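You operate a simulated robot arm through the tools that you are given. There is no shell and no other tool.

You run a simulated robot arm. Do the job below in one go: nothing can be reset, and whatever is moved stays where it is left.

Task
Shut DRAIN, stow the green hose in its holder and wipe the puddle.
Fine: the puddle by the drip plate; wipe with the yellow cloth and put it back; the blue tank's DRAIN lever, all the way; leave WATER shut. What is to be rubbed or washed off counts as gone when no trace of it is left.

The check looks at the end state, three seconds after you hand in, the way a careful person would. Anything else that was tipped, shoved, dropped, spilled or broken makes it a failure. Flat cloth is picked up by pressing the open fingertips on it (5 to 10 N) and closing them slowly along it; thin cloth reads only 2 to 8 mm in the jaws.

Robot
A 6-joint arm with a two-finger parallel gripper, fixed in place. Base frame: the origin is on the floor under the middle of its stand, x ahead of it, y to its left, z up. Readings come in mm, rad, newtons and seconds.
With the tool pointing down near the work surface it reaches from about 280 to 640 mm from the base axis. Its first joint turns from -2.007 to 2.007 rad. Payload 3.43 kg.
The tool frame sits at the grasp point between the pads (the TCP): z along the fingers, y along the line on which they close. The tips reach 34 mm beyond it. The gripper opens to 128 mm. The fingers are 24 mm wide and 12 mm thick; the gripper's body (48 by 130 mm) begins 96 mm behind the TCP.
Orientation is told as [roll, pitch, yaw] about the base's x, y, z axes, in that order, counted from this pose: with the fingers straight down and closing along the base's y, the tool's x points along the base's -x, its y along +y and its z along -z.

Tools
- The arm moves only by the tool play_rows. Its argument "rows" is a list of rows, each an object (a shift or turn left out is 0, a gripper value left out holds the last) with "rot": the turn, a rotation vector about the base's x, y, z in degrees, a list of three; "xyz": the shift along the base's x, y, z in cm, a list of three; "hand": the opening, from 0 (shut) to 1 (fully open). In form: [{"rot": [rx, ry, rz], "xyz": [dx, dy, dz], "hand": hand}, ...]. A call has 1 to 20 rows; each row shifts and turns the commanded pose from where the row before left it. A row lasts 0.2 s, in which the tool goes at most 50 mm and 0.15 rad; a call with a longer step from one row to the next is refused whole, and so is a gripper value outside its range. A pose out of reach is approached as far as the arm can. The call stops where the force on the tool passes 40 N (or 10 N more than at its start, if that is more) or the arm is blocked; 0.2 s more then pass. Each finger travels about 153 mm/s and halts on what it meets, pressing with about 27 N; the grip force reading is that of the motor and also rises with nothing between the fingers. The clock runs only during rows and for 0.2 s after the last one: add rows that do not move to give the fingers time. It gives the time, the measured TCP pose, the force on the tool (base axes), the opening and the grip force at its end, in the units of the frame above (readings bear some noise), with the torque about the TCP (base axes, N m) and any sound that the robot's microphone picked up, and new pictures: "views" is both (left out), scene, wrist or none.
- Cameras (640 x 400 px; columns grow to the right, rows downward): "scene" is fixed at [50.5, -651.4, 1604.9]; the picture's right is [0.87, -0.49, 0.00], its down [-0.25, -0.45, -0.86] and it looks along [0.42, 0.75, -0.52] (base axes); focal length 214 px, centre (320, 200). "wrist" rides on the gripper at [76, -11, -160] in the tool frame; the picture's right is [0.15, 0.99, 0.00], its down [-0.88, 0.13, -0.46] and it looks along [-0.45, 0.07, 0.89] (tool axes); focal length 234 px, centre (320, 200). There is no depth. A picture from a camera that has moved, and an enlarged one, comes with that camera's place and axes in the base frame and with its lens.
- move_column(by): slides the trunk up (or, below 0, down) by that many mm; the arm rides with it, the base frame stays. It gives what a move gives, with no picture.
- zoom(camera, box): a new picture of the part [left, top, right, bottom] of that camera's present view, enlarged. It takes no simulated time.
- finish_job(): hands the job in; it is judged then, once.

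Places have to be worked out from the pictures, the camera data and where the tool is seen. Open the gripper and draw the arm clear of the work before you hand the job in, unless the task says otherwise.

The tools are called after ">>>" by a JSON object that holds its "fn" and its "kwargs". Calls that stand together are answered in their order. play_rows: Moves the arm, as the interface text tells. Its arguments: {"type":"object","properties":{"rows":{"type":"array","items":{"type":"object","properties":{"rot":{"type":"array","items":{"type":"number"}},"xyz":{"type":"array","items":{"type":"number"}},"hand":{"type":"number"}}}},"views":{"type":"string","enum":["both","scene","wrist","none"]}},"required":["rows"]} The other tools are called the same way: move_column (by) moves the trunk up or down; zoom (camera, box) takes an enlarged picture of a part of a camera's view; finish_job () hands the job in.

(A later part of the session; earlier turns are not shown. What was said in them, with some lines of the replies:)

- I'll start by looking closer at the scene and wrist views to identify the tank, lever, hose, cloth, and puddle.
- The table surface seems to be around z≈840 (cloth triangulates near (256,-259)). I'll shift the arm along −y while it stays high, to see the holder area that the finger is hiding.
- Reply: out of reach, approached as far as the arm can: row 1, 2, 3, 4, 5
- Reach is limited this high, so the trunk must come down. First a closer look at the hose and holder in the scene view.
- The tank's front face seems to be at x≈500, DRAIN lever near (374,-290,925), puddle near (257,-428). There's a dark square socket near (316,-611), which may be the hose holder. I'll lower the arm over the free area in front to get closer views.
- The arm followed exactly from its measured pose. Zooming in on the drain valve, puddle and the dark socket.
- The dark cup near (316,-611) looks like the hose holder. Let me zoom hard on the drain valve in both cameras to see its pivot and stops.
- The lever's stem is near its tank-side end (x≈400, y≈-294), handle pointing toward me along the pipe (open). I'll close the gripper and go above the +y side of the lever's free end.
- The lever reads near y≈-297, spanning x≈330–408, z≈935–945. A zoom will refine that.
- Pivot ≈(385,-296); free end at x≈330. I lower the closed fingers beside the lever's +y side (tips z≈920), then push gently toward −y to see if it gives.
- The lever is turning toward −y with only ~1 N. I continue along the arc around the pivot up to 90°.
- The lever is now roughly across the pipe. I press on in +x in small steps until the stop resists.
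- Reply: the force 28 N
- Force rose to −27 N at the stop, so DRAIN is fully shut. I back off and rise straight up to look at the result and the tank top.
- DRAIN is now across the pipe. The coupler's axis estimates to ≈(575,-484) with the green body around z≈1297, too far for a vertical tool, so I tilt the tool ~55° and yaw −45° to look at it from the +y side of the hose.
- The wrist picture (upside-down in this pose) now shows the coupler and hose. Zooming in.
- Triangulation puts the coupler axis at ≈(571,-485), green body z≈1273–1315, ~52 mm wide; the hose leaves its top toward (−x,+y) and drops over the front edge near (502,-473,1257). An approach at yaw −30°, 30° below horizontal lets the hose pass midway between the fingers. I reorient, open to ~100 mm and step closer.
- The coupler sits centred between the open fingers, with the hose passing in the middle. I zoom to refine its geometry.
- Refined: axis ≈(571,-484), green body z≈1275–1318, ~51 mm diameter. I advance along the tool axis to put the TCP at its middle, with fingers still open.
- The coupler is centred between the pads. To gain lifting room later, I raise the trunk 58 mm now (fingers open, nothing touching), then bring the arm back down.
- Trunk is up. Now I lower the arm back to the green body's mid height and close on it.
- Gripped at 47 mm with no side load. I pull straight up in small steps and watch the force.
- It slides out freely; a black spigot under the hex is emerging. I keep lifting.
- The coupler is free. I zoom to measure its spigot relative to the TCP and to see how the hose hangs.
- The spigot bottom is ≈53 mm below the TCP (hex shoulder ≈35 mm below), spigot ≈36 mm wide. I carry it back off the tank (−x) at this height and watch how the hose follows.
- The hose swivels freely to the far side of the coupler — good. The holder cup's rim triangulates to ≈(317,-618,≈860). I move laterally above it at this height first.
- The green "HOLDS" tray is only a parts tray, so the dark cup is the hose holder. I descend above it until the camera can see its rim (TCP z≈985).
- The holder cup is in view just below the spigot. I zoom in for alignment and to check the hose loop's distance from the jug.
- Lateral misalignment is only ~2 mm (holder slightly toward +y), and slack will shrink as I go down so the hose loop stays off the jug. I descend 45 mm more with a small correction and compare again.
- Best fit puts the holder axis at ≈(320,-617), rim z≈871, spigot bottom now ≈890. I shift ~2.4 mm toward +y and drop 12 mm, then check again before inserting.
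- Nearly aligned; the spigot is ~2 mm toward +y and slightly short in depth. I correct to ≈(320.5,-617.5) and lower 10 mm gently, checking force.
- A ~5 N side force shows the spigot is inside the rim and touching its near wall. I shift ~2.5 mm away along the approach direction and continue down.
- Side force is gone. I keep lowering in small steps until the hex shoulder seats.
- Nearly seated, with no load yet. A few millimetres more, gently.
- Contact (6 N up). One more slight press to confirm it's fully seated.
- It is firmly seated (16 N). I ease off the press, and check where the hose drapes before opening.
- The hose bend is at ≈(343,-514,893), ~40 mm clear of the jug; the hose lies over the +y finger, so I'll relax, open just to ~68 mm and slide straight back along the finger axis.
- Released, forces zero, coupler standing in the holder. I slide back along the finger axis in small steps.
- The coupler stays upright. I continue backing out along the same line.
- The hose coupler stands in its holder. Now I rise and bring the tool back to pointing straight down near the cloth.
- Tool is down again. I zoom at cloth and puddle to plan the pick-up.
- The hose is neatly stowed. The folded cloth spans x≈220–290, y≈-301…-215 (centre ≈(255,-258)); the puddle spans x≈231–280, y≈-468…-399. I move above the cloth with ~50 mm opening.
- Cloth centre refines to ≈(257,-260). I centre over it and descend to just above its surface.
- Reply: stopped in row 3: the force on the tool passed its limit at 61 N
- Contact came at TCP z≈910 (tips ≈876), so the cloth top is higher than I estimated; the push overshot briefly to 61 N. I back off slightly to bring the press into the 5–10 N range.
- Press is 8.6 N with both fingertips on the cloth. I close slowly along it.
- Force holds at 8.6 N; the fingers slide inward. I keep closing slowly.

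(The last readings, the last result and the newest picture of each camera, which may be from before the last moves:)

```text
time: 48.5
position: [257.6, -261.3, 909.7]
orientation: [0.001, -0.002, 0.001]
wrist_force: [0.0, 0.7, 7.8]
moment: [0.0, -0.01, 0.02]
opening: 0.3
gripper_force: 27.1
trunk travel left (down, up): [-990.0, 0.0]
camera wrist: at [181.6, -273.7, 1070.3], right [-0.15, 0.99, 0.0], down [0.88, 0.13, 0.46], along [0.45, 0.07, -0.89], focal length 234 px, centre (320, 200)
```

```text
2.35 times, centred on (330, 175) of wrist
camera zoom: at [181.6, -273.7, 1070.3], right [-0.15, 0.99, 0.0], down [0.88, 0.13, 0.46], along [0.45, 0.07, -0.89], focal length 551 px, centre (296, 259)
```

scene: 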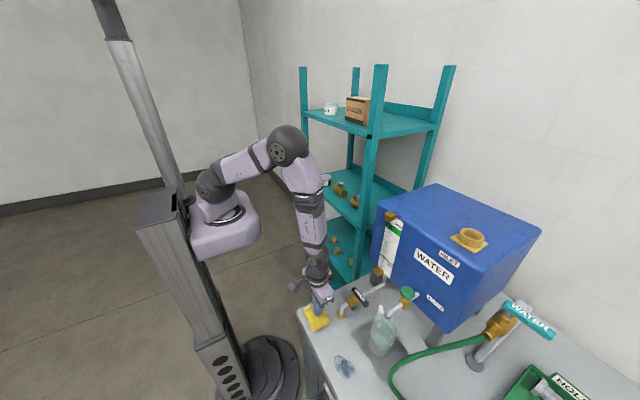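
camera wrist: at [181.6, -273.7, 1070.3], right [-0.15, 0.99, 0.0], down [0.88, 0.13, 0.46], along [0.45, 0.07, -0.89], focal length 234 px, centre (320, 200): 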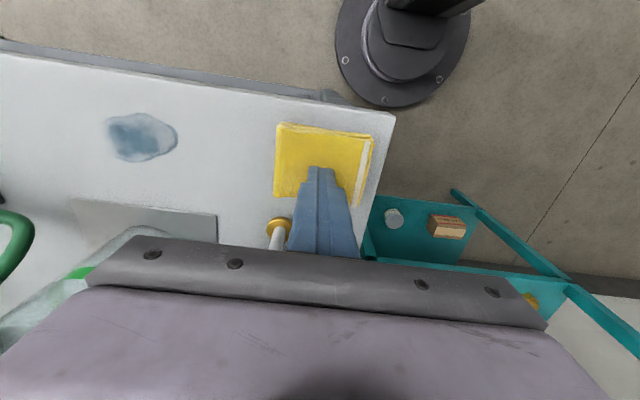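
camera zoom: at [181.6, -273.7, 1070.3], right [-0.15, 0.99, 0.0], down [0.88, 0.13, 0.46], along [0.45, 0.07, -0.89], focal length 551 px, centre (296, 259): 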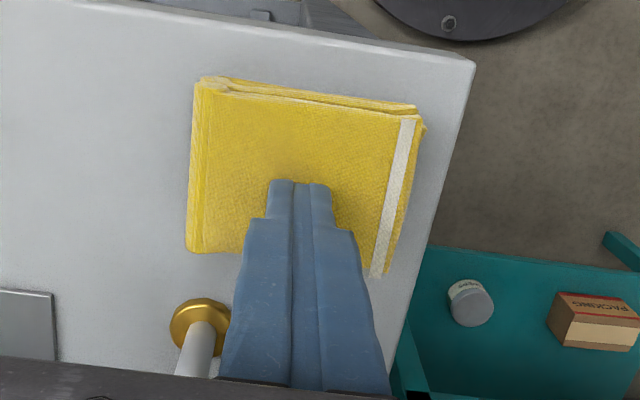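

The jaws closed to 0.3 mm, so nothing was pinched: this is a thick folded towel (top ≈874, roughly 25 mm thick), better gripped by its sides. I lift, open to ~105 mm and re-centre at ≈(252,-262).

>>> {"fn": "play_rows", "kwargs": {"rows": [{"xyz": [0, 0, 2]}, {"xyz": [0, 0, 3]}, {"xyz": [-0.5, -0.1, 0], "hand": 0.82}, {}, {}, {}], "views": "both"}}

>>> {"fn": "zoom", "kwargs": {"camera": "wrist", "box": [220, 60, 440, 260]}}

>>> {"fn": "zoom", "kwargs": {"camera": "scene", "box": [290, 280, 360, 350]}}

```text
time: 49.9
position: [252.3, -263.3, 959.1]
orientation: [0.001, 0.0, 0.001]
wrist_force: [-0.1, -1.0, 0.2]
moment: [0.0, 0.0, 0.0]
opening: 104.9
gripper_force: 0.1
trunk travel left (down, up): [-990.0, 0.0]
camera wrist: at [177.1, -274.9, 1120.0], right [-0.15, 0.99, 0.0], down [0.88, 0.13, 0.46], along [0.45, 0.07, -0.89], focal length 234 px, centre (320, 200)
```

scene: 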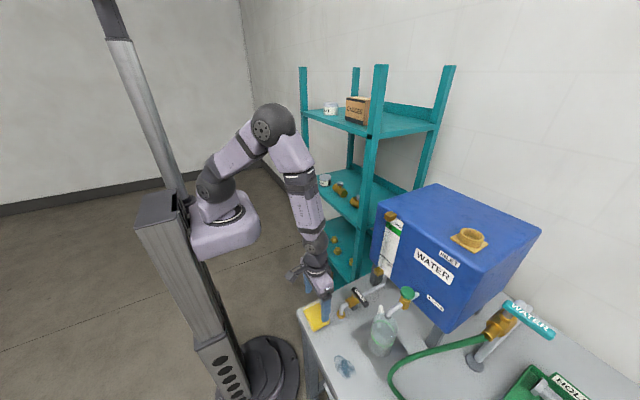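
wrist: 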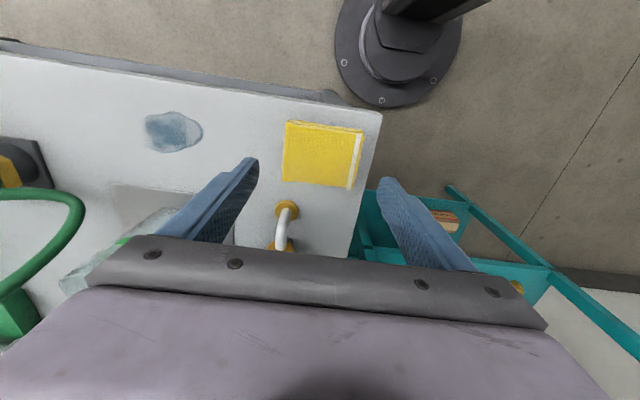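

```text
2.00 times, centred on (330, 160) of wrist
camera zoom: at [177.1, -274.9, 1120.0], right [-0.15, 0.99, 0.0], down [0.88, 0.13, 0.46], along [0.45, 0.07, -0.89], focal length 468 px, centre (300, 280)
```

zoom: 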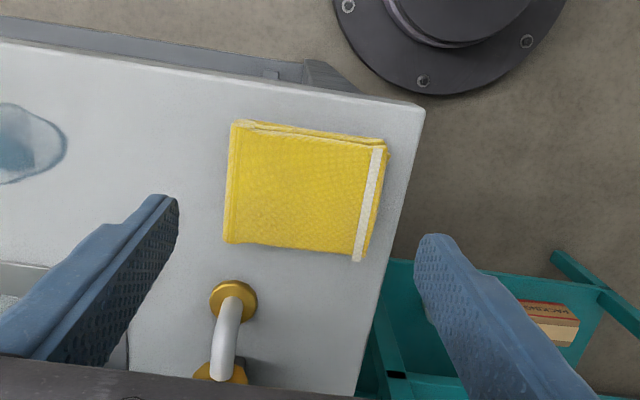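

```text
5.71 times, centred on (325, 315) of scene
camera zoom: at [50.5, -651.4, 1604.9], right [0.87, -0.49, 0.0], down [-0.25, -0.45, -0.86], along [0.42, 0.75, -0.52], focal length 1226 px, centre (291, -457)
```

zoom: 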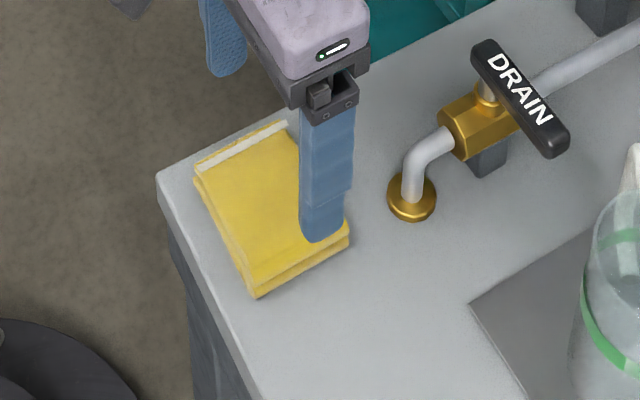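

The cloth hasn't moved. I descend with fingers straddling its ±y sides, stepping carefully to detect the table.

>>> {"fn": "play_rows", "kwargs": {"rows": [{"xyz": [0, 0.1, -2.5]}, {"xyz": [0, 0, -2.0]}, {"xyz": [0, 0, -0.5]}, {"xyz": [0, 0, -0.5]}, {}], "views": "both"}}

>>> {"fn": "zoom", "kwargs": {"camera": "wrist", "box": [220, 60, 440, 260]}}

>>> {"fn": "zoom", "kwargs": {"camera": "scene", "box": [290, 280, 360, 350]}}

```text
time: 51.1
position: [251.4, -261.3, 904.4]
orientation: [0.001, -0.001, 0.0]
wrist_force: [0.7, 0.7, 0.1]
moment: [0.01, -0.03, 0.0]
opening: 104.9
gripper_force: 0.0
trunk travel left (down, up): [-990.0, 0.0]
camera wrist: at [176.9, -272.9, 1065.1], right [-0.15, 0.99, 0.0], down [0.88, 0.13, 0.46], along [0.45, 0.07, -0.89], focal length 234 px, centre (320, 200)
```

scene: 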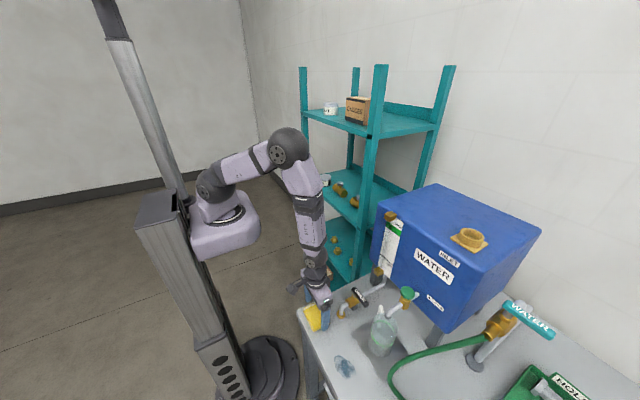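
wrist: 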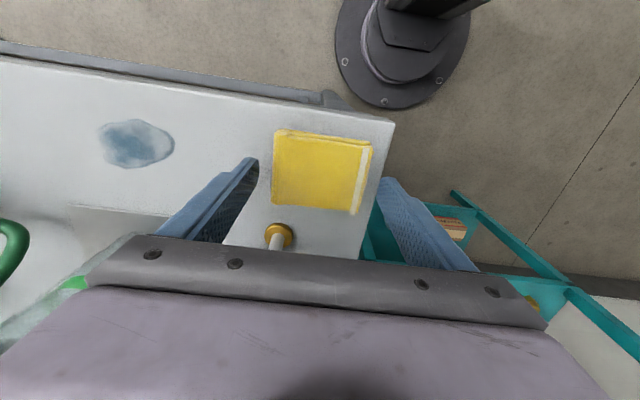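

```text
2.00 times, centred on (330, 160) of wrist
camera zoom: at [176.9, -272.9, 1065.1], right [-0.15, 0.99, 0.0], down [0.88, 0.13, 0.46], along [0.45, 0.07, -0.89], focal length 468 px, centre (300, 280)
```

zoom: 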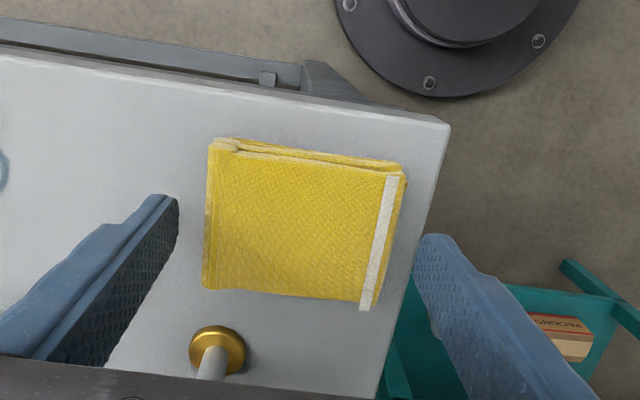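

```text
5.71 times, centred on (325, 315) of scene
camera zoom: at [50.5, -651.4, 1604.9], right [0.87, -0.49, 0.0], down [-0.25, -0.45, -0.86], along [0.42, 0.75, -0.52], focal length 1226 px, centre (291, -457)
```

zoom: 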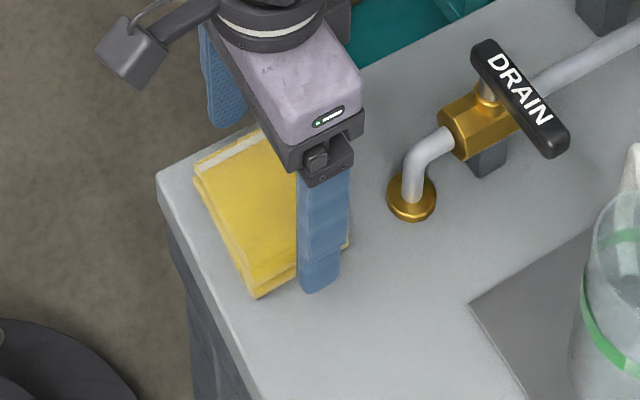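

No contact with tips at z≈870. I go down another 12 mm in small steps.

>>> {"fn": "play_rows", "kwargs": {"rows": [{"xyz": [0.1, 0, -0.3]}, {"xyz": [0, 0, -0.3]}, {"xyz": [0, 0, -0.3]}, {"xyz": [0, 0, -0.3]}, {}], "views": "scene"}}

>>> {"fn": "zoom", "kwargs": {"camera": "scene", "box": [290, 280, 360, 350]}}

```text
time: 52.3
position: [253.6, -262.2, 892.3]
orientation: [0.0, -0.001, 0.0]
wrist_force: [0.3, 0.1, 0.4]
moment: [0.01, -0.02, 0.02]
opening: 105.0
gripper_force: 0.1
trunk travel left (down, up): [-990.0, 0.0]
```

scene: 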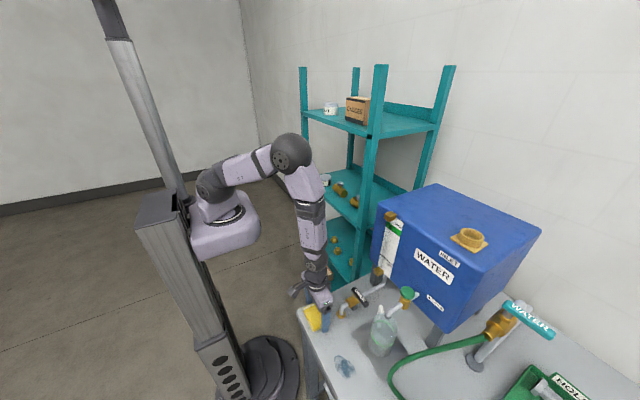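

```text
5.71 times, centred on (325, 315) of scene
camera zoom: at [50.5, -651.4, 1604.9], right [0.87, -0.49, 0.0], down [-0.25, -0.45, -0.86], along [0.42, 0.75, -0.52], focal length 1226 px, centre (291, -457)
```

zoom: 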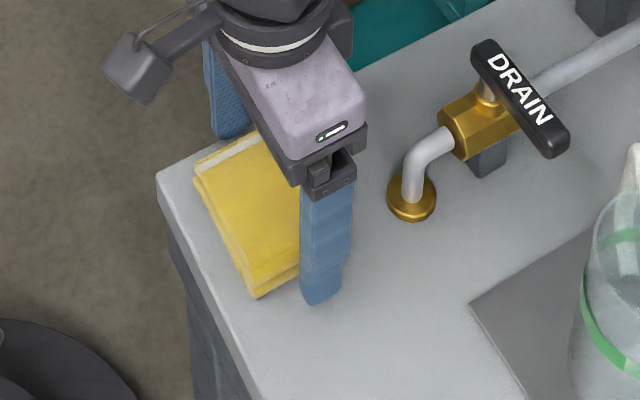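

Still free at tips ≈858. I close on the towel's sides stepwise.

>>> {"fn": "play_rows", "kwargs": {"rows": [{"hand": 0.74}, {"hand": 0.7}, {"hand": 0.66}, {"hand": 0.62}, {"hand": 0.58}, {"hand": 0.54}, {}, {}], "views": "both"}}

>>> {"fn": "zoom", "kwargs": {"camera": "wrist", "box": [220, 60, 440, 260]}}

>>> {"fn": "zoom", "kwargs": {"camera": "scene", "box": [290, 280, 360, 350]}}

```text
time: 54.1
position: [253.6, -263.0, 892.5]
orientation: [0.0, 0.001, 0.0]
wrist_force: [-0.4, 1.1, 0.2]
moment: [0.01, 0.0, -0.03]
opening: 83.8
gripper_force: 27.0
trunk travel left (down, up): [-990.0, 0.0]
camera wrist: at [178.4, -273.9, 1052.9], right [-0.15, 0.99, 0.0], down [0.88, 0.13, 0.46], along [0.45, 0.07, -0.89], focal length 234 px, centre (320, 200)
```

scene: 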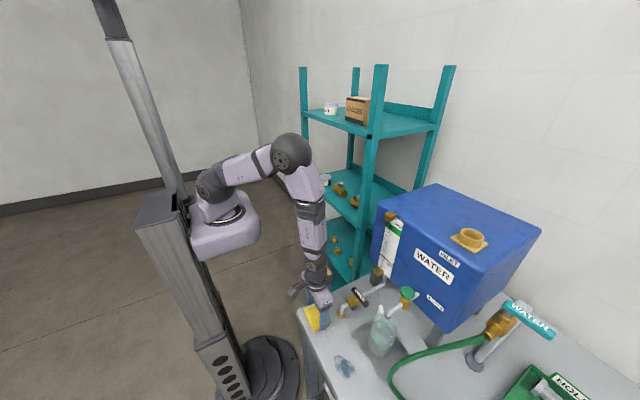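
wrist: 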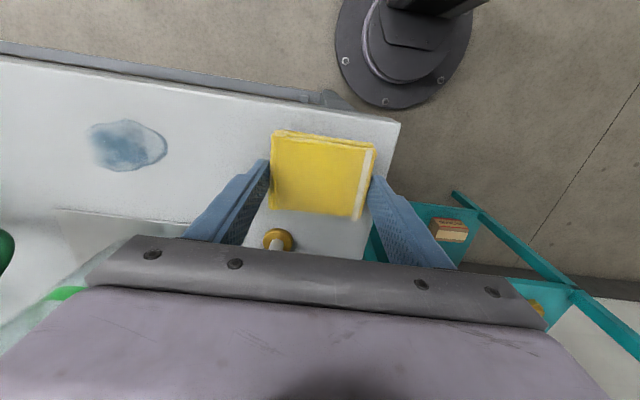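

```text
2.00 times, centred on (330, 160) of wrist
camera zoom: at [178.4, -273.9, 1052.9], right [-0.15, 0.99, 0.0], down [0.88, 0.13, 0.46], along [0.45, 0.07, -0.89], focal length 468 px, centre (300, 280)
```

zoom: 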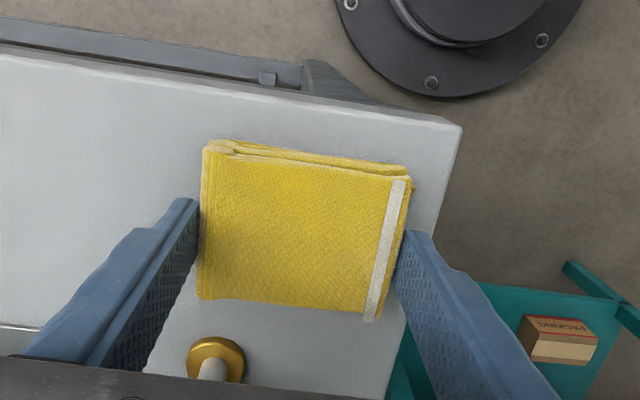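

```text
5.71 times, centred on (325, 315) of scene
camera zoom: at [50.5, -651.4, 1604.9], right [0.87, -0.49, 0.0], down [-0.25, -0.45, -0.86], along [0.42, 0.75, -0.52], focal length 1226 px, centre (291, -457)
```

zoom: 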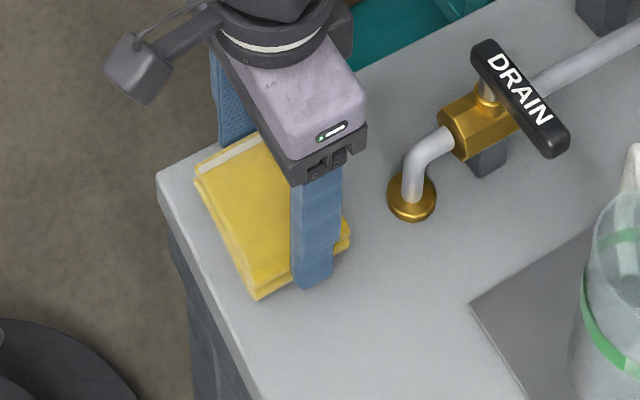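

Gripped at 83.8 mm with 27 N; I note this pose (253.6,-263.0,892.5) for putting it back. I lift gently to see whether it comes along.

>>> {"fn": "play_rows", "kwargs": {"rows": [{"xyz": [0, 0, 0.5]}, {"xyz": [0, 0, 1.0]}, {"xyz": [0, 0, 1.5]}, {}], "views": "both"}}

>>> {"fn": "zoom", "kwargs": {"camera": "scene", "box": [290, 270, 370, 350]}}

>>> {"fn": "zoom", "kwargs": {"camera": "wrist", "box": [220, 60, 440, 260]}}

```text
time: 55.1
position: [254.3, -262.2, 921.2]
orientation: [0.001, -0.001, 0.0]
wrist_force: [-0.2, -1.0, -0.1]
moment: [0.01, 0.02, 0.0]
opening: 84.2
gripper_force: 26.6
trunk travel left (down, up): [-990.0, 0.0]
camera wrist: at [178.3, -273.6, 1082.7], right [-0.15, 0.99, 0.0], down [0.88, 0.13, 0.46], along [0.45, 0.07, -0.89], focal length 234 px, centre (320, 200)
```

scene: 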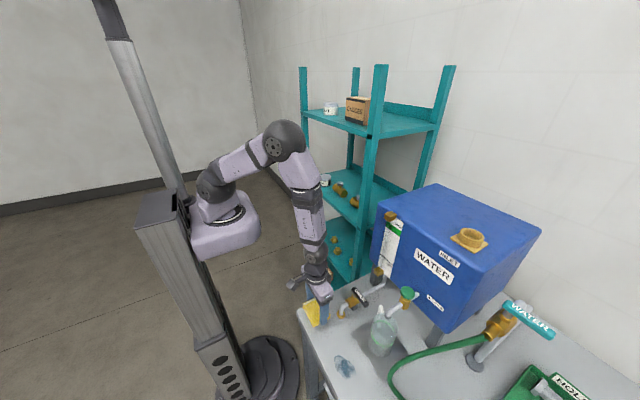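
wrist: 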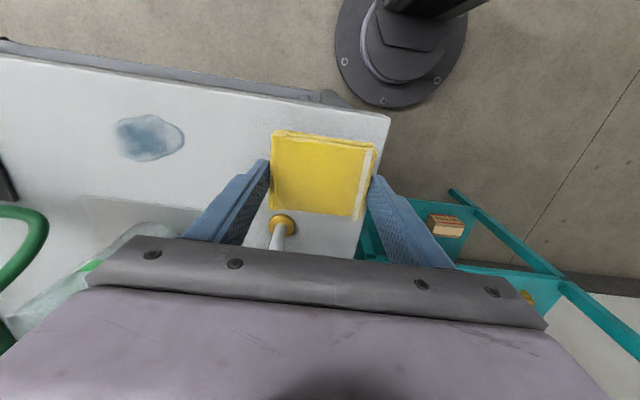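

```text
5.00 times, centred on (330, 310) of scene
camera zoom: at [50.5, -651.4, 1604.9], right [0.87, -0.49, 0.0], down [-0.25, -0.45, -0.86], along [0.42, 0.75, -0.52], focal length 1072 px, centre (270, -350)
```

zoom: 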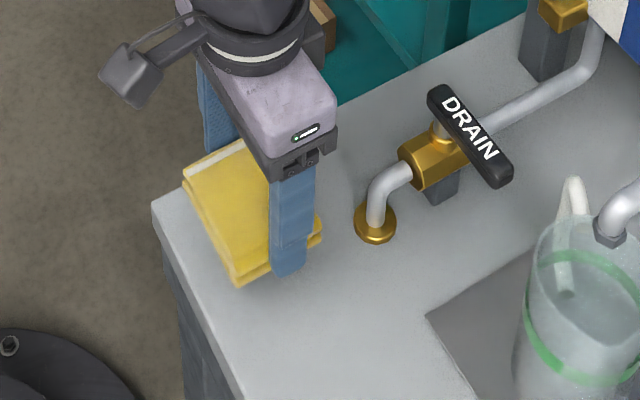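

```text
2.00 times, centred on (330, 160) of wrist
camera zoom: at [178.3, -273.6, 1082.7], right [-0.15, 0.99, 0.0], down [0.88, 0.13, 0.46], along [0.45, 0.07, -0.89], focal length 468 px, centre (300, 280)
```

zoom: 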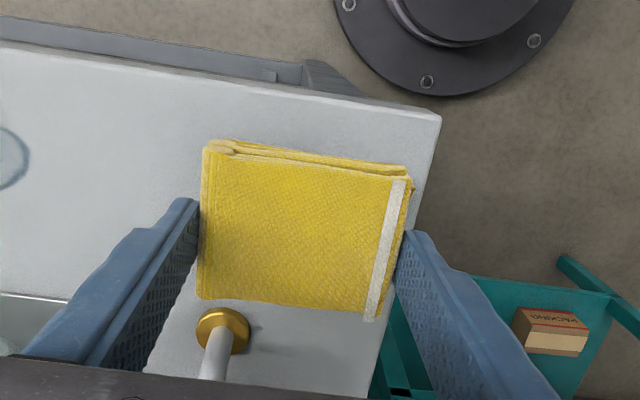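

The folded towel came up intact. I carry it over the puddle (centre ≈(254,-432)) at a safe height.

>>> {"fn": "play_rows", "kwargs": {"rows": [{"xyz": [0, 0, 1.0]}, {"xyz": [0, -3.4, 0]}, {"xyz": [0, -3.4, 0]}, {"xyz": [0, -3.4, 0]}, {"xyz": [0, -3.4, 0]}, {"xyz": [0, -3.4, 0]}, {}], "views": "both"}}

```text
time: 56.7
position: [253.5, -431.9, 931.9]
orientation: [-0.001, 0.001, 0.0]
wrist_force: [0.1, 0.3, -0.1]
moment: [0.0, 0.01, 0.03]
opening: 84.1
gripper_force: 26.9
trunk travel left (down, up): [-990.0, 0.0]
camera wrist: at [178.6, -443.7, 1093.1], right [-0.15, 0.99, 0.0], down [0.88, 0.13, 0.46], along [0.45, 0.07, -0.89], focal length 234 px, centre (320, 200)
```

scene: 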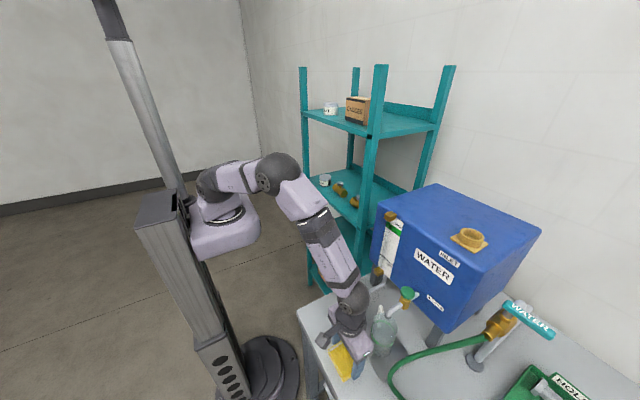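
wrist: 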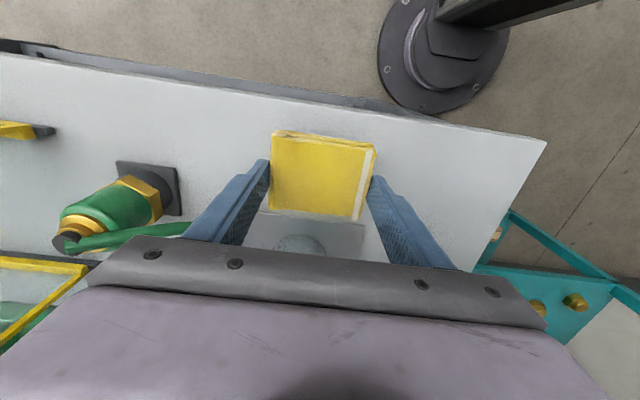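

The cloth covers the puddle location completely. I lower to just above the table first.

>>> {"fn": "play_rows", "kwargs": {"rows": [{"xyz": [0.1, 0, -1.5]}, {"xyz": [0, 0, -1.5]}, {"xyz": [0, 0, -0.5]}, {}], "views": "none"}}

```text
time: 57.7
position: [253.3, -431.9, 897.8]
orientation: [0.001, -0.001, 0.001]
wrist_force: [0.6, 0.3, -1.0]
moment: [0.01, 0.01, 0.02]
opening: 83.9
gripper_force: 27.4
trunk travel left (down, up): [-990.0, 0.0]
```

No contact yet at 897.8. I lower in millimetre steps to reach a 5–10 N press.

>>> {"fn": "play_rows", "kwargs": {"rows": [{"xyz": [0, 0, -0.2]}, {"xyz": [0, 0, -0.2]}, {"xyz": [0, 0, -0.1]}, {}], "views": "none"}}

```text
time: 58.7
position: [254.2, -430.3, 892.0]
orientation: [-0.001, 0.0, 0.001]
wrist_force: [-0.6, -0.5, 3.6]
moment: [0.1, 0.07, 0.0]
opening: 83.9
gripper_force: 27.1
trunk travel left (down, up): [-990.0, 0.0]
```

Contact at 3.6 N. I add a little press and make a first short rubbing stroke, checking that the cloth stays in the grip.

>>> {"fn": "play_rows", "kwargs": {"rows": [{"xyz": [0, 0, -0.07]}, {"xyz": [0.5, 0, 0]}, {"xyz": [0.5, 0, 0]}, {"xyz": [-0.5, 0, 0]}, {"xyz": [-0.5, 0, 0]}, {"xyz": [-0.5, 0, 0]}, {"xyz": [-0.5, 0, 0]}, {"xyz": [0.5, 0, 0]}, {"xyz": [0.5, 0, 0]}, {}], "views": "both"}}

```text
time: 60.9
position: [254.9, -430.3, 892.5]
orientation: [-0.001, 0.0, -0.001]
wrist_force: [-5.6, 0.3, 13.4]
moment: [-0.2, 0.22, -0.03]
opening: 84.1
gripper_force: 26.5
trunk travel left (down, up): [-990.0, 0.0]
camera wrist: at [178.6, -443.0, 1052.7], right [-0.15, 0.99, 0.0], down [0.88, 0.13, 0.46], along [0.45, 0.07, -0.89], focal length 234 px, centre (320, 200)
```

scene: 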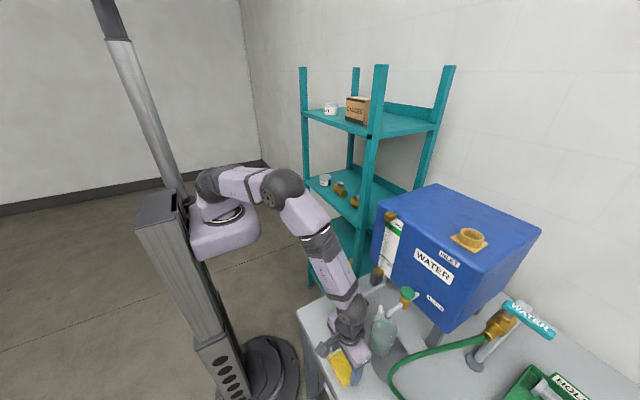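
wrist: 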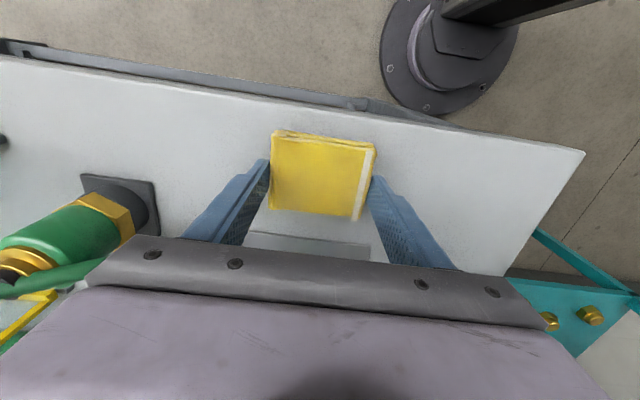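

The cloth rubs well under ~10 N and stays held. I continue with wider strokes in y and x.

>>> {"fn": "play_rows", "kwargs": {"rows": [{"xyz": [0, -0.7, 0]}, {"xyz": [0, -0.7, 0]}, {"xyz": [0, -0.7, 0]}, {"xyz": [0, 0.7, 0]}, {"xyz": [0, 0.7, 0]}, {"xyz": [0, 0.7, 0]}, {"xyz": [0, 0.7, 0]}, {"xyz": [0, 0.7, 0]}, {"xyz": [0, 0.7, 0]}, {"xyz": [0, -0.7, 0]}, {"xyz": [0, -0.7, 0]}, {"xyz": [0, -0.7, 0]}, {"xyz": [0.7, 0, 0]}, {"xyz": [0.7, 0, 0]}, {"xyz": [-0.7, 0, 0]}, {"xyz": [-0.7, 0, 0]}, {"xyz": [-0.7, 0, 0]}, {"xyz": [-0.7, 0, 0]}, {"xyz": [0.7, 0, 0]}, {"xyz": [0.7, 0, 0]}], "views": "both"}}

```text
time: 65.1
position: [254.8, -431.2, 891.5]
orientation: [0.002, -0.001, 0.001]
wrist_force: [-0.8, 0.2, 4.2]
moment: [0.07, -0.04, 0.08]
opening: 84.1
gripper_force: 26.9
trunk travel left (down, up): [-990.0, 0.0]
camera wrist: at [178.2, -443.6, 1052.0], right [-0.15, 0.99, 0.0], down [0.88, 0.13, 0.46], along [0.45, 0.07, -0.89], focal length 234 px, centre (320, 200)
```

scene: 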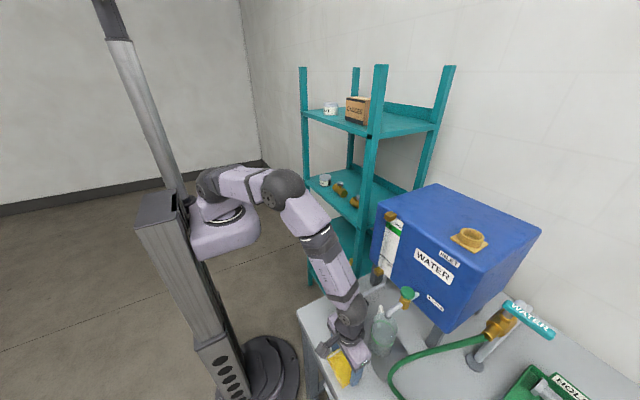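
wrist: 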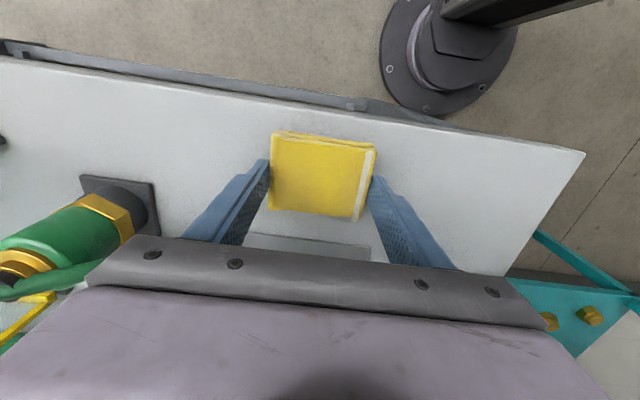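

Press has eased to ~4 N, so I add a bit and do another set of overlapping strokes.

>>> {"fn": "play_rows", "kwargs": {"rows": [{"xyz": [0, 0, -0.08]}, {"xyz": [0.7, -0.6, 0]}, {"xyz": [0.7, -0.6, 0]}, {"xyz": [0.4, -0.6, 0]}, {"xyz": [-0.7, 0.6, 0]}, {"xyz": [-0.7, 0.6, 0]}, {"xyz": [-0.7, 0.6, 0]}, {"xyz": [-0.7, 0.6, 0]}, {"xyz": [-0.7, 0.6, 0]}, {"xyz": [0, -0.8, 0]}, {"xyz": [0, -0.8, 0]}, {"xyz": [0, -0.8, 0]}, {"xyz": [0, -0.8, 0]}, {"xyz": [0.7, 0.6, 0]}, {"xyz": [0.7, 0.6, 0]}, {"xyz": [0.7, 0.6, 0]}, {"xyz": [0.7, 0.6, 0]}, {"xyz": [0, 0.6, 0]}, {"xyz": [-0.6, -0.6, 0]}, {"xyz": [-0.6, -0.6, 0]}], "views": "none"}}

```text
time: 69.3
position: [254.1, -430.7, 890.9]
orientation: [0.003, 0.0, 0.002]
wrist_force: [2.2, 4.0, 10.6]
moment: [-0.22, -0.25, 0.13]
opening: 83.8
gripper_force: 26.9
trunk travel left (down, up): [-990.0, 0.0]
```

Now I lift and move aside (+y) to inspect the table where the puddle was.

>>> {"fn": "play_rows", "kwargs": {"rows": [{"xyz": [0, 0, 1.5]}, {"xyz": [0, 0, 2.5]}, {"xyz": [0, 3.4, 0]}, {"xyz": [0, 3.4, 0]}, {"xyz": [0, 3.4, 0]}, {"xyz": [0, 3.4, 0]}, {"xyz": [0, 3.2, 0]}, {}], "views": "both"}}

>>> {"fn": "zoom", "kwargs": {"camera": "wrist", "box": [60, 60, 260, 210]}}

>>> {"fn": "zoom", "kwargs": {"camera": "scene", "box": [300, 320, 400, 400]}}

```text
time: 71.1
position: [252.8, -266.5, 929.5]
orientation: [0.002, 0.001, -0.001]
wrist_force: [-0.2, 0.1, -0.8]
moment: [-0.01, 0.04, 0.0]
opening: 84.0
gripper_force: 26.9
trunk travel left (down, up): [-990.0, 0.0]
camera wrist: at [175.9, -277.5, 1090.2], right [-0.15, 0.99, 0.0], down [0.88, 0.13, 0.46], along [0.45, 0.07, -0.89], focal length 234 px, centre (320, 200)
```

scene: 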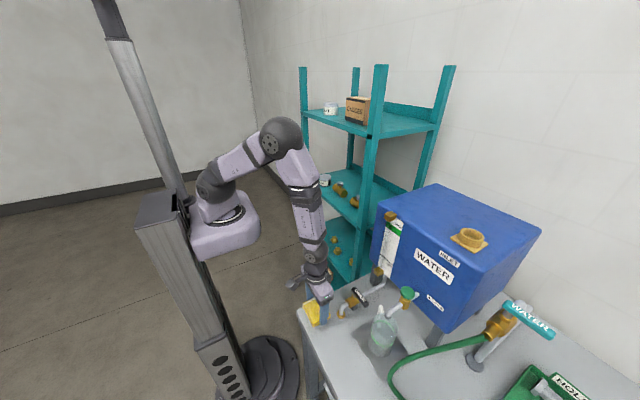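
wrist: 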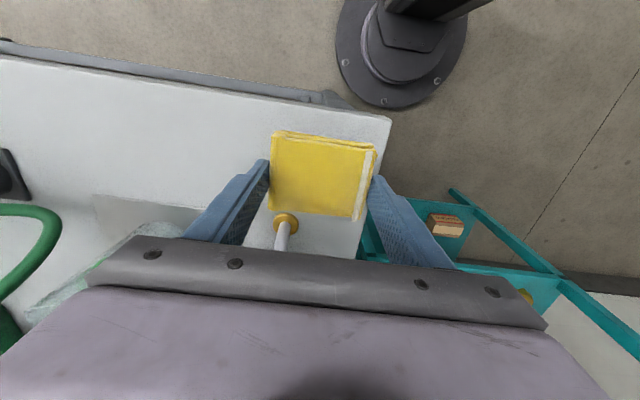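

```text
2.67 times, centred on (160, 135) of wrist
camera zoom: at [175.9, -277.5, 1090.2], right [-0.15, 0.99, 0.0], down [0.88, 0.13, 0.46], along [0.45, 0.07, -0.89], focal length 624 px, centre (747, 373)
```

zoom: 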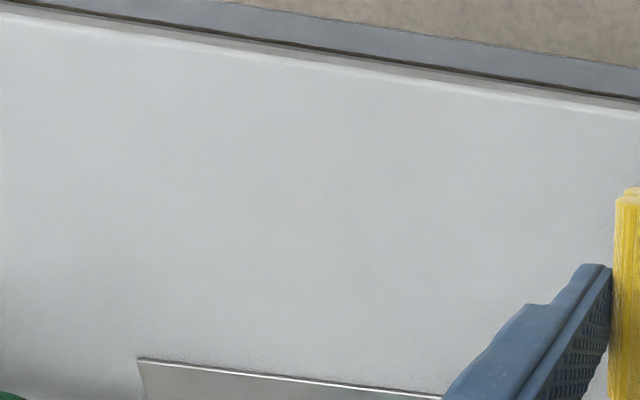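

```text
5.00 times, centred on (350, 360) of scene
camera zoom: at [50.5, -651.4, 1604.9], right [0.87, -0.49, 0.0], down [-0.25, -0.45, -0.86], along [0.42, 0.75, -0.52], focal length 1072 px, centre (170, -600)
```

zoom: 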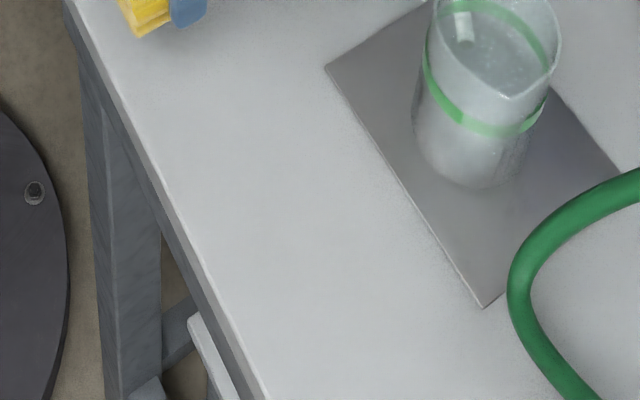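

The table is clean with no trace left. I bring the cloth to its original spot (TCP 253.6,-263.0) and lower it.

>>> {"fn": "play_rows", "kwargs": {"rows": [{"xyz": [0.08, 0.35, 0]}, {}, {"xyz": [0, 0, -1.5]}, {"xyz": [0, 0, -1.5]}, {}], "views": "none"}}

```text
time: 72.3
position: [252.4, -261.5, 900.8]
orientation: [0.0, -0.002, -0.001]
wrist_force: [-1.0, -0.2, 0.2]
moment: [-0.05, 0.02, 0.02]
opening: 84.2
gripper_force: 26.9
trunk travel left (down, up): [-990.0, 0.0]
```

I fine-tune the position (+1 mm x, −1.5 mm y) and settle it down in small steps.

>>> {"fn": "play_rows", "kwargs": {"rows": [{"xyz": [0.1, -0.12, -0.3]}, {"xyz": [0, 0, -0.25]}, {"xyz": [0, 0, -0.2]}, {}], "views": "wrist"}}

```text
time: 73.3
position: [254.6, -263.4, 892.8]
orientation: [0.001, 0.002, 0.0]
wrist_force: [-0.2, 0.2, -1.5]
moment: [-0.02, -0.01, -0.03]
opening: 84.0
gripper_force: 27.0
trunk travel left (down, up): [-990.0, 0.0]
camera wrist: at [179.4, -275.7, 1054.1], right [-0.15, 0.99, 0.0], down [0.88, 0.13, 0.46], along [0.45, 0.07, -0.89], focal length 234 px, centre (320, 200)
```

wrist: 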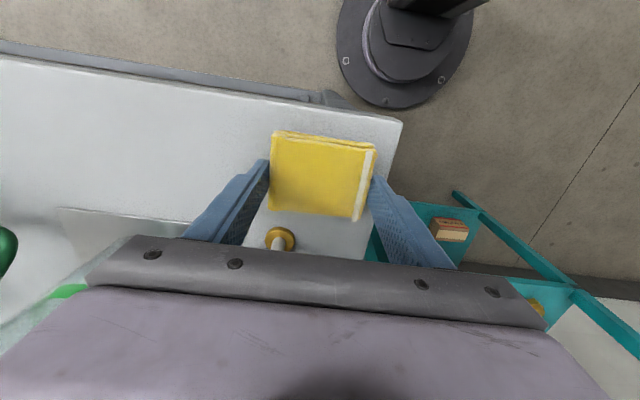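

Not yet resting firmly; one or two millimetres more.

>>> {"fn": "play_rows", "kwargs": {"rows": [{"xyz": [-0.05, 0, -0.1]}, {"xyz": [0, 0, -0.05]}, {}], "views": "none"}}

```text
time: 74.1
position: [254.5, -264.0, 891.8]
orientation: [0.0, 0.0, -0.001]
wrist_force: [-0.6, 0.2, 0.3]
moment: [-0.01, -0.02, 0.02]
opening: 84.1
gripper_force: 27.0
trunk travel left (down, up): [-990.0, 0.0]
```

>>> {"fn": "play_rows", "kwargs": {"rows": [{"xyz": [-0.05, 0.05, -0.1]}, {"xyz": [0, 0, -0.05]}, {}], "views": "none"}}

```text
time: 74.9
position: [255.4, -263.0, 891.2]
orientation: [-0.002, -0.003, 0.0]
wrist_force: [0.5, -2.1, 19.0]
moment: [0.27, 0.13, 0.03]
opening: 83.8
gripper_force: 26.9
trunk travel left (down, up): [-990.0, 0.0]
```

The cloth is resting on the table now. I ease up a hair and open the fingers.

>>> {"fn": "play_rows", "kwargs": {"rows": [{"xyz": [0, 0, 0.1]}, {}, {"hand": 0.7}, {"hand": 0.78}, {"hand": 0.82}, {}, {}], "views": "both"}}

>>> {"fn": "zoom", "kwargs": {"camera": "wrist", "box": [220, 60, 440, 260]}}

```text
time: 76.5
position: [255.4, -263.2, 890.5]
orientation: [0.0, 0.001, -0.001]
wrist_force: [-1.1, -0.9, -0.5]
moment: [0.0, -0.01, -0.01]
opening: 105.1
gripper_force: 0.1
trunk travel left (down, up): [-990.0, 0.0]
camera wrist: at [179.1, -275.4, 1051.5], right [-0.15, 0.99, 0.0], down [0.88, 0.13, 0.46], along [0.45, 0.07, -0.89], focal length 234 px, centre (320, 200)
```

scene: 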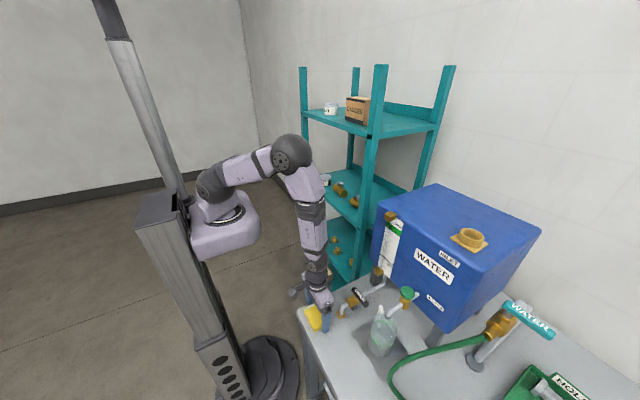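
wrist: 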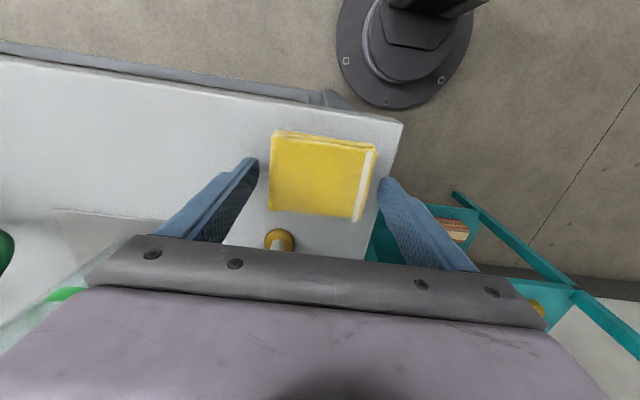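

```text
2.00 times, centred on (330, 160) of wrist
camera zoom: at [179.1, -275.4, 1051.5], right [-0.15, 0.99, 0.0], down [0.88, 0.13, 0.46], along [0.45, 0.07, -0.89], focal length 468 px, centre (300, 280)
```

zoom: 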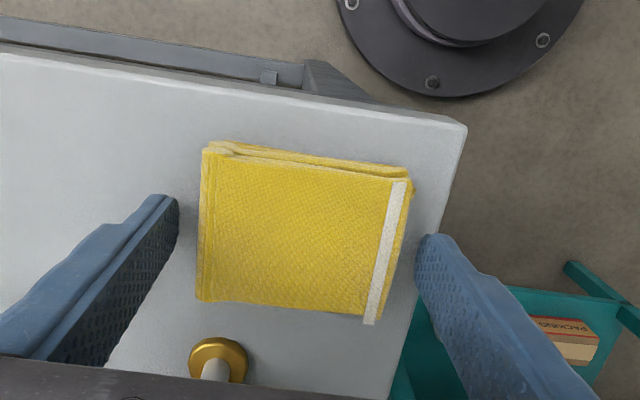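

The cloth is released and lies flat in its old place. I rise straight up and pull the arm clear, then inspect everything.

>>> {"fn": "play_rows", "kwargs": {"rows": [{"xyz": [0, 0, 2]}, {"xyz": [0, 0, 4.5]}, {"xyz": [0, 0, 4.5]}, {"xyz": [0, 0, 4.5]}, {"xyz": [0, 0, 4.5]}, {"xyz": [-0.5, -0.5, 4.5]}, {"xyz": [-1, -1, 4.5]}, {"xyz": [-1, -1, 4.5]}, {}], "views": "both"}}

>>> {"fn": "zoom", "kwargs": {"camera": "scene", "box": [290, 250, 450, 400]}}

>>> {"fn": "zoom", "kwargs": {"camera": "wrist", "box": [100, 60, 420, 260]}}

```text
time: 78.5
position: [230.0, -288.6, 1224.3]
orientation: [-0.001, 0.0, 0.0]
wrist_force: [0.3, 0.2, -0.1]
moment: [-0.02, 0.01, -0.02]
opening: 105.0
gripper_force: 0.1
trunk travel left (down, up): [-990.0, 0.0]
camera wrist: at [154.5, -300.3, 1385.2], right [-0.15, 0.99, 0.0], down [0.88, 0.13, 0.46], along [0.45, 0.07, -0.89], focal length 234 px, centre (320, 200)
```

scene: 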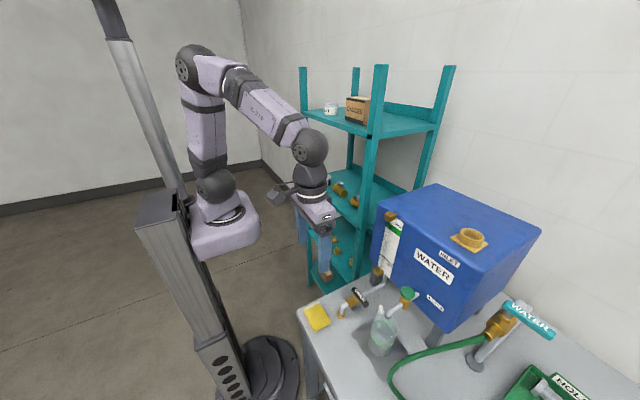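
wrist: 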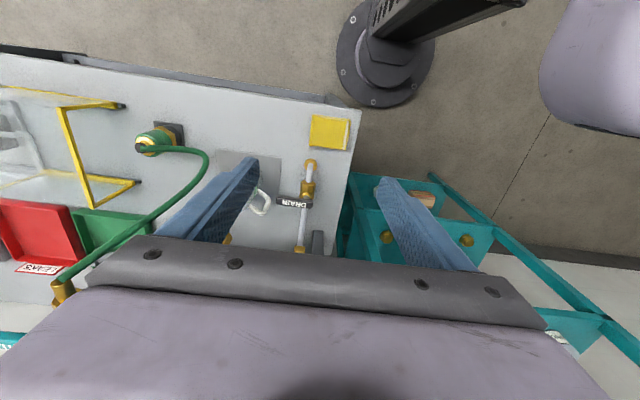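

```text
2.67 times, centred on (370, 325) of scene
camera zoom: at [50.5, -651.4, 1604.9], right [0.87, -0.49, 0.0], down [-0.25, -0.45, -0.86], along [0.42, 0.75, -0.52], focal length 572 px, centre (187, -133)
```

zoom: 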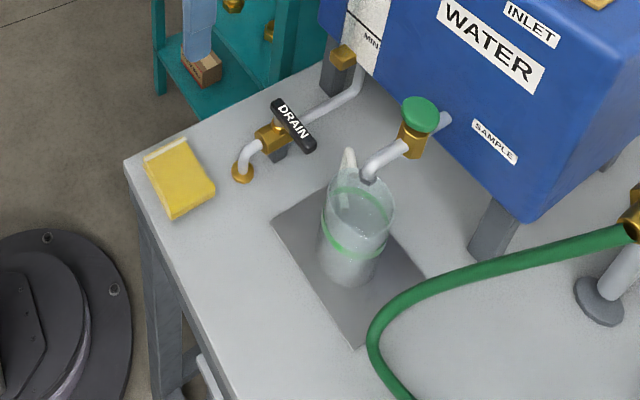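

```text
2.00 times, centred on (260, 160) of wrist
camera zoom: at [154.5, -300.3, 1385.2], right [-0.15, 0.99, 0.0], down [0.88, 0.13, 0.46], along [0.45, 0.07, -0.89], focal length 468 px, centre (440, 280)
```

zoom: 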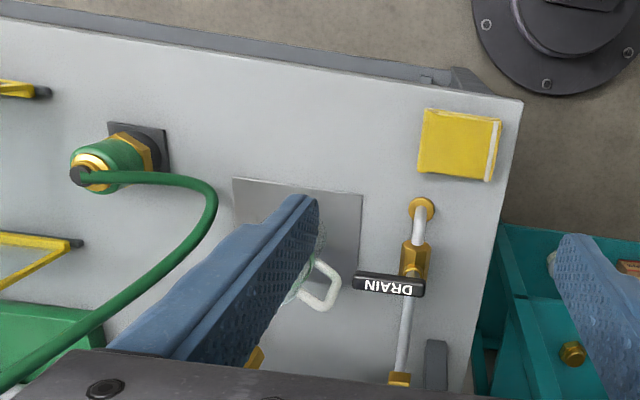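

Everything looks in place. One last close check of the coupler in its holder, the wiped area and the WATER lever before handing in.

>>> {"fn": "zoom", "kwargs": {"camera": "wrist", "box": [120, 95, 220, 195]}}

>>> {"fn": "zoom", "kwargs": {"camera": "wrist", "box": [180, 70, 320, 170]}}

>>> {"fn": "zoom", "kwargs": {"camera": "scene", "box": [470, 290, 560, 380]}}

```text
4.00 times, centred on (170, 145) of wrist
camera zoom: at [154.5, -300.3, 1385.2], right [-0.15, 0.99, 0.0], down [0.88, 0.13, 0.46], along [0.45, 0.07, -0.89], focal length 937 px, centre (920, 420)
```

zoom: 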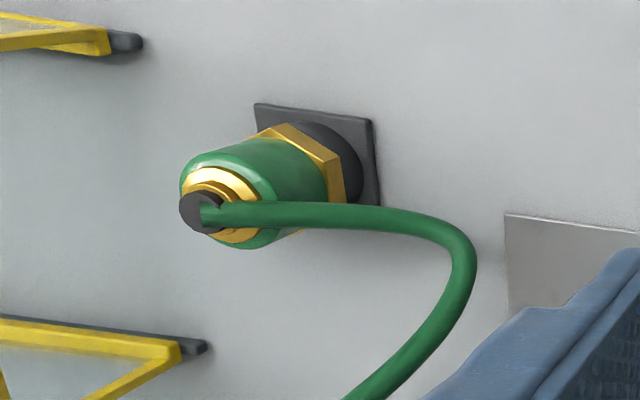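

```text
4.00 times, centred on (250, 120) of wrist
camera zoom: at [154.5, -300.3, 1385.2], right [-0.15, 0.99, 0.0], down [0.88, 0.13, 0.46], along [0.45, 0.07, -0.89], focal length 937 px, centre (600, 520)
```

zoom: 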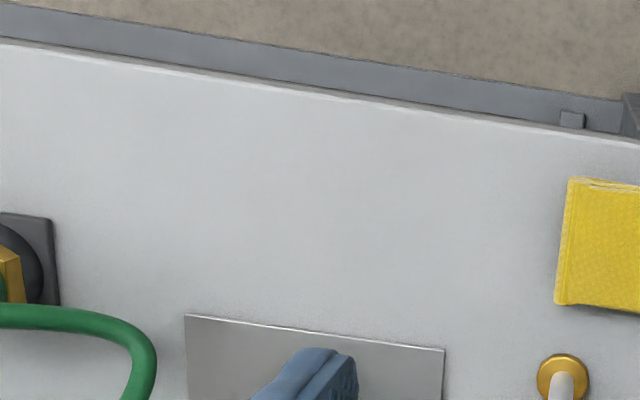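

```text
4.44 times, centred on (515, 335) of scene
camera zoom: at [50.5, -651.4, 1604.9], right [0.87, -0.49, 0.0], down [-0.25, -0.45, -0.86], along [0.42, 0.75, -0.52], focal length 953 px, centre (-547, -400)
```

zoom: 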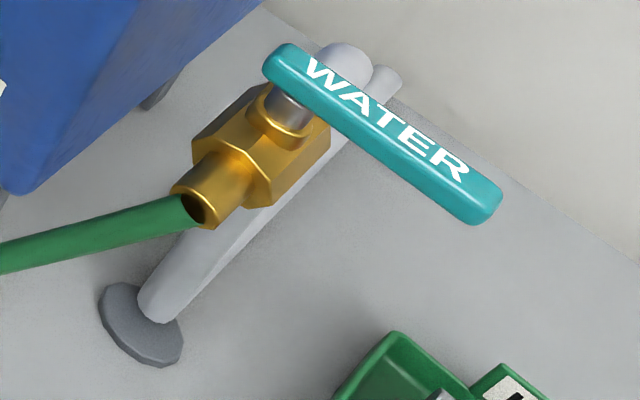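

DRAIN sits at its stop and WATER is still shut. The coupler stands seated in its holder, the puddle spot is clean, and the cloth is back in its place. The gripper is open and clear of the work, so I hand in.

>>> {"fn": "finish_job", "kwargs": {}}

```text
The job is handed in.
```

The job is handed in, and the final pictures showed all three parts done.

- **DRAIN:** the lever is turned a quarter turn, all the way to its stop. WATER was not touched and is still shut.
- **Green hose:** I unplugged its coupler from the tank inlet and seated it in the dark cup on the table. The cup has no label. I took it as the hose's holder because the green tray near it is marked "HOLDS" and contains loose parts. The coupler stands upright with the hose clear of the jug.
- **Puddle:** I wiped it with the yellow cloth, and no trace of it shows in the pictures. The cloth is back in its original spot, within about 3 mm by the camera.

The fingers pressed the cloth harder than I meant to on first contact, reaching 61 N before the arm stopped. The cloth stayed where it was and nothing looked damaged. The pinch pick-up did not catch it, because it is a thick folded towel, so I gripped it by its sides instead.

Nothing else looked moved or tipped. The gripper was open and the arm clear of the work when I handed in.
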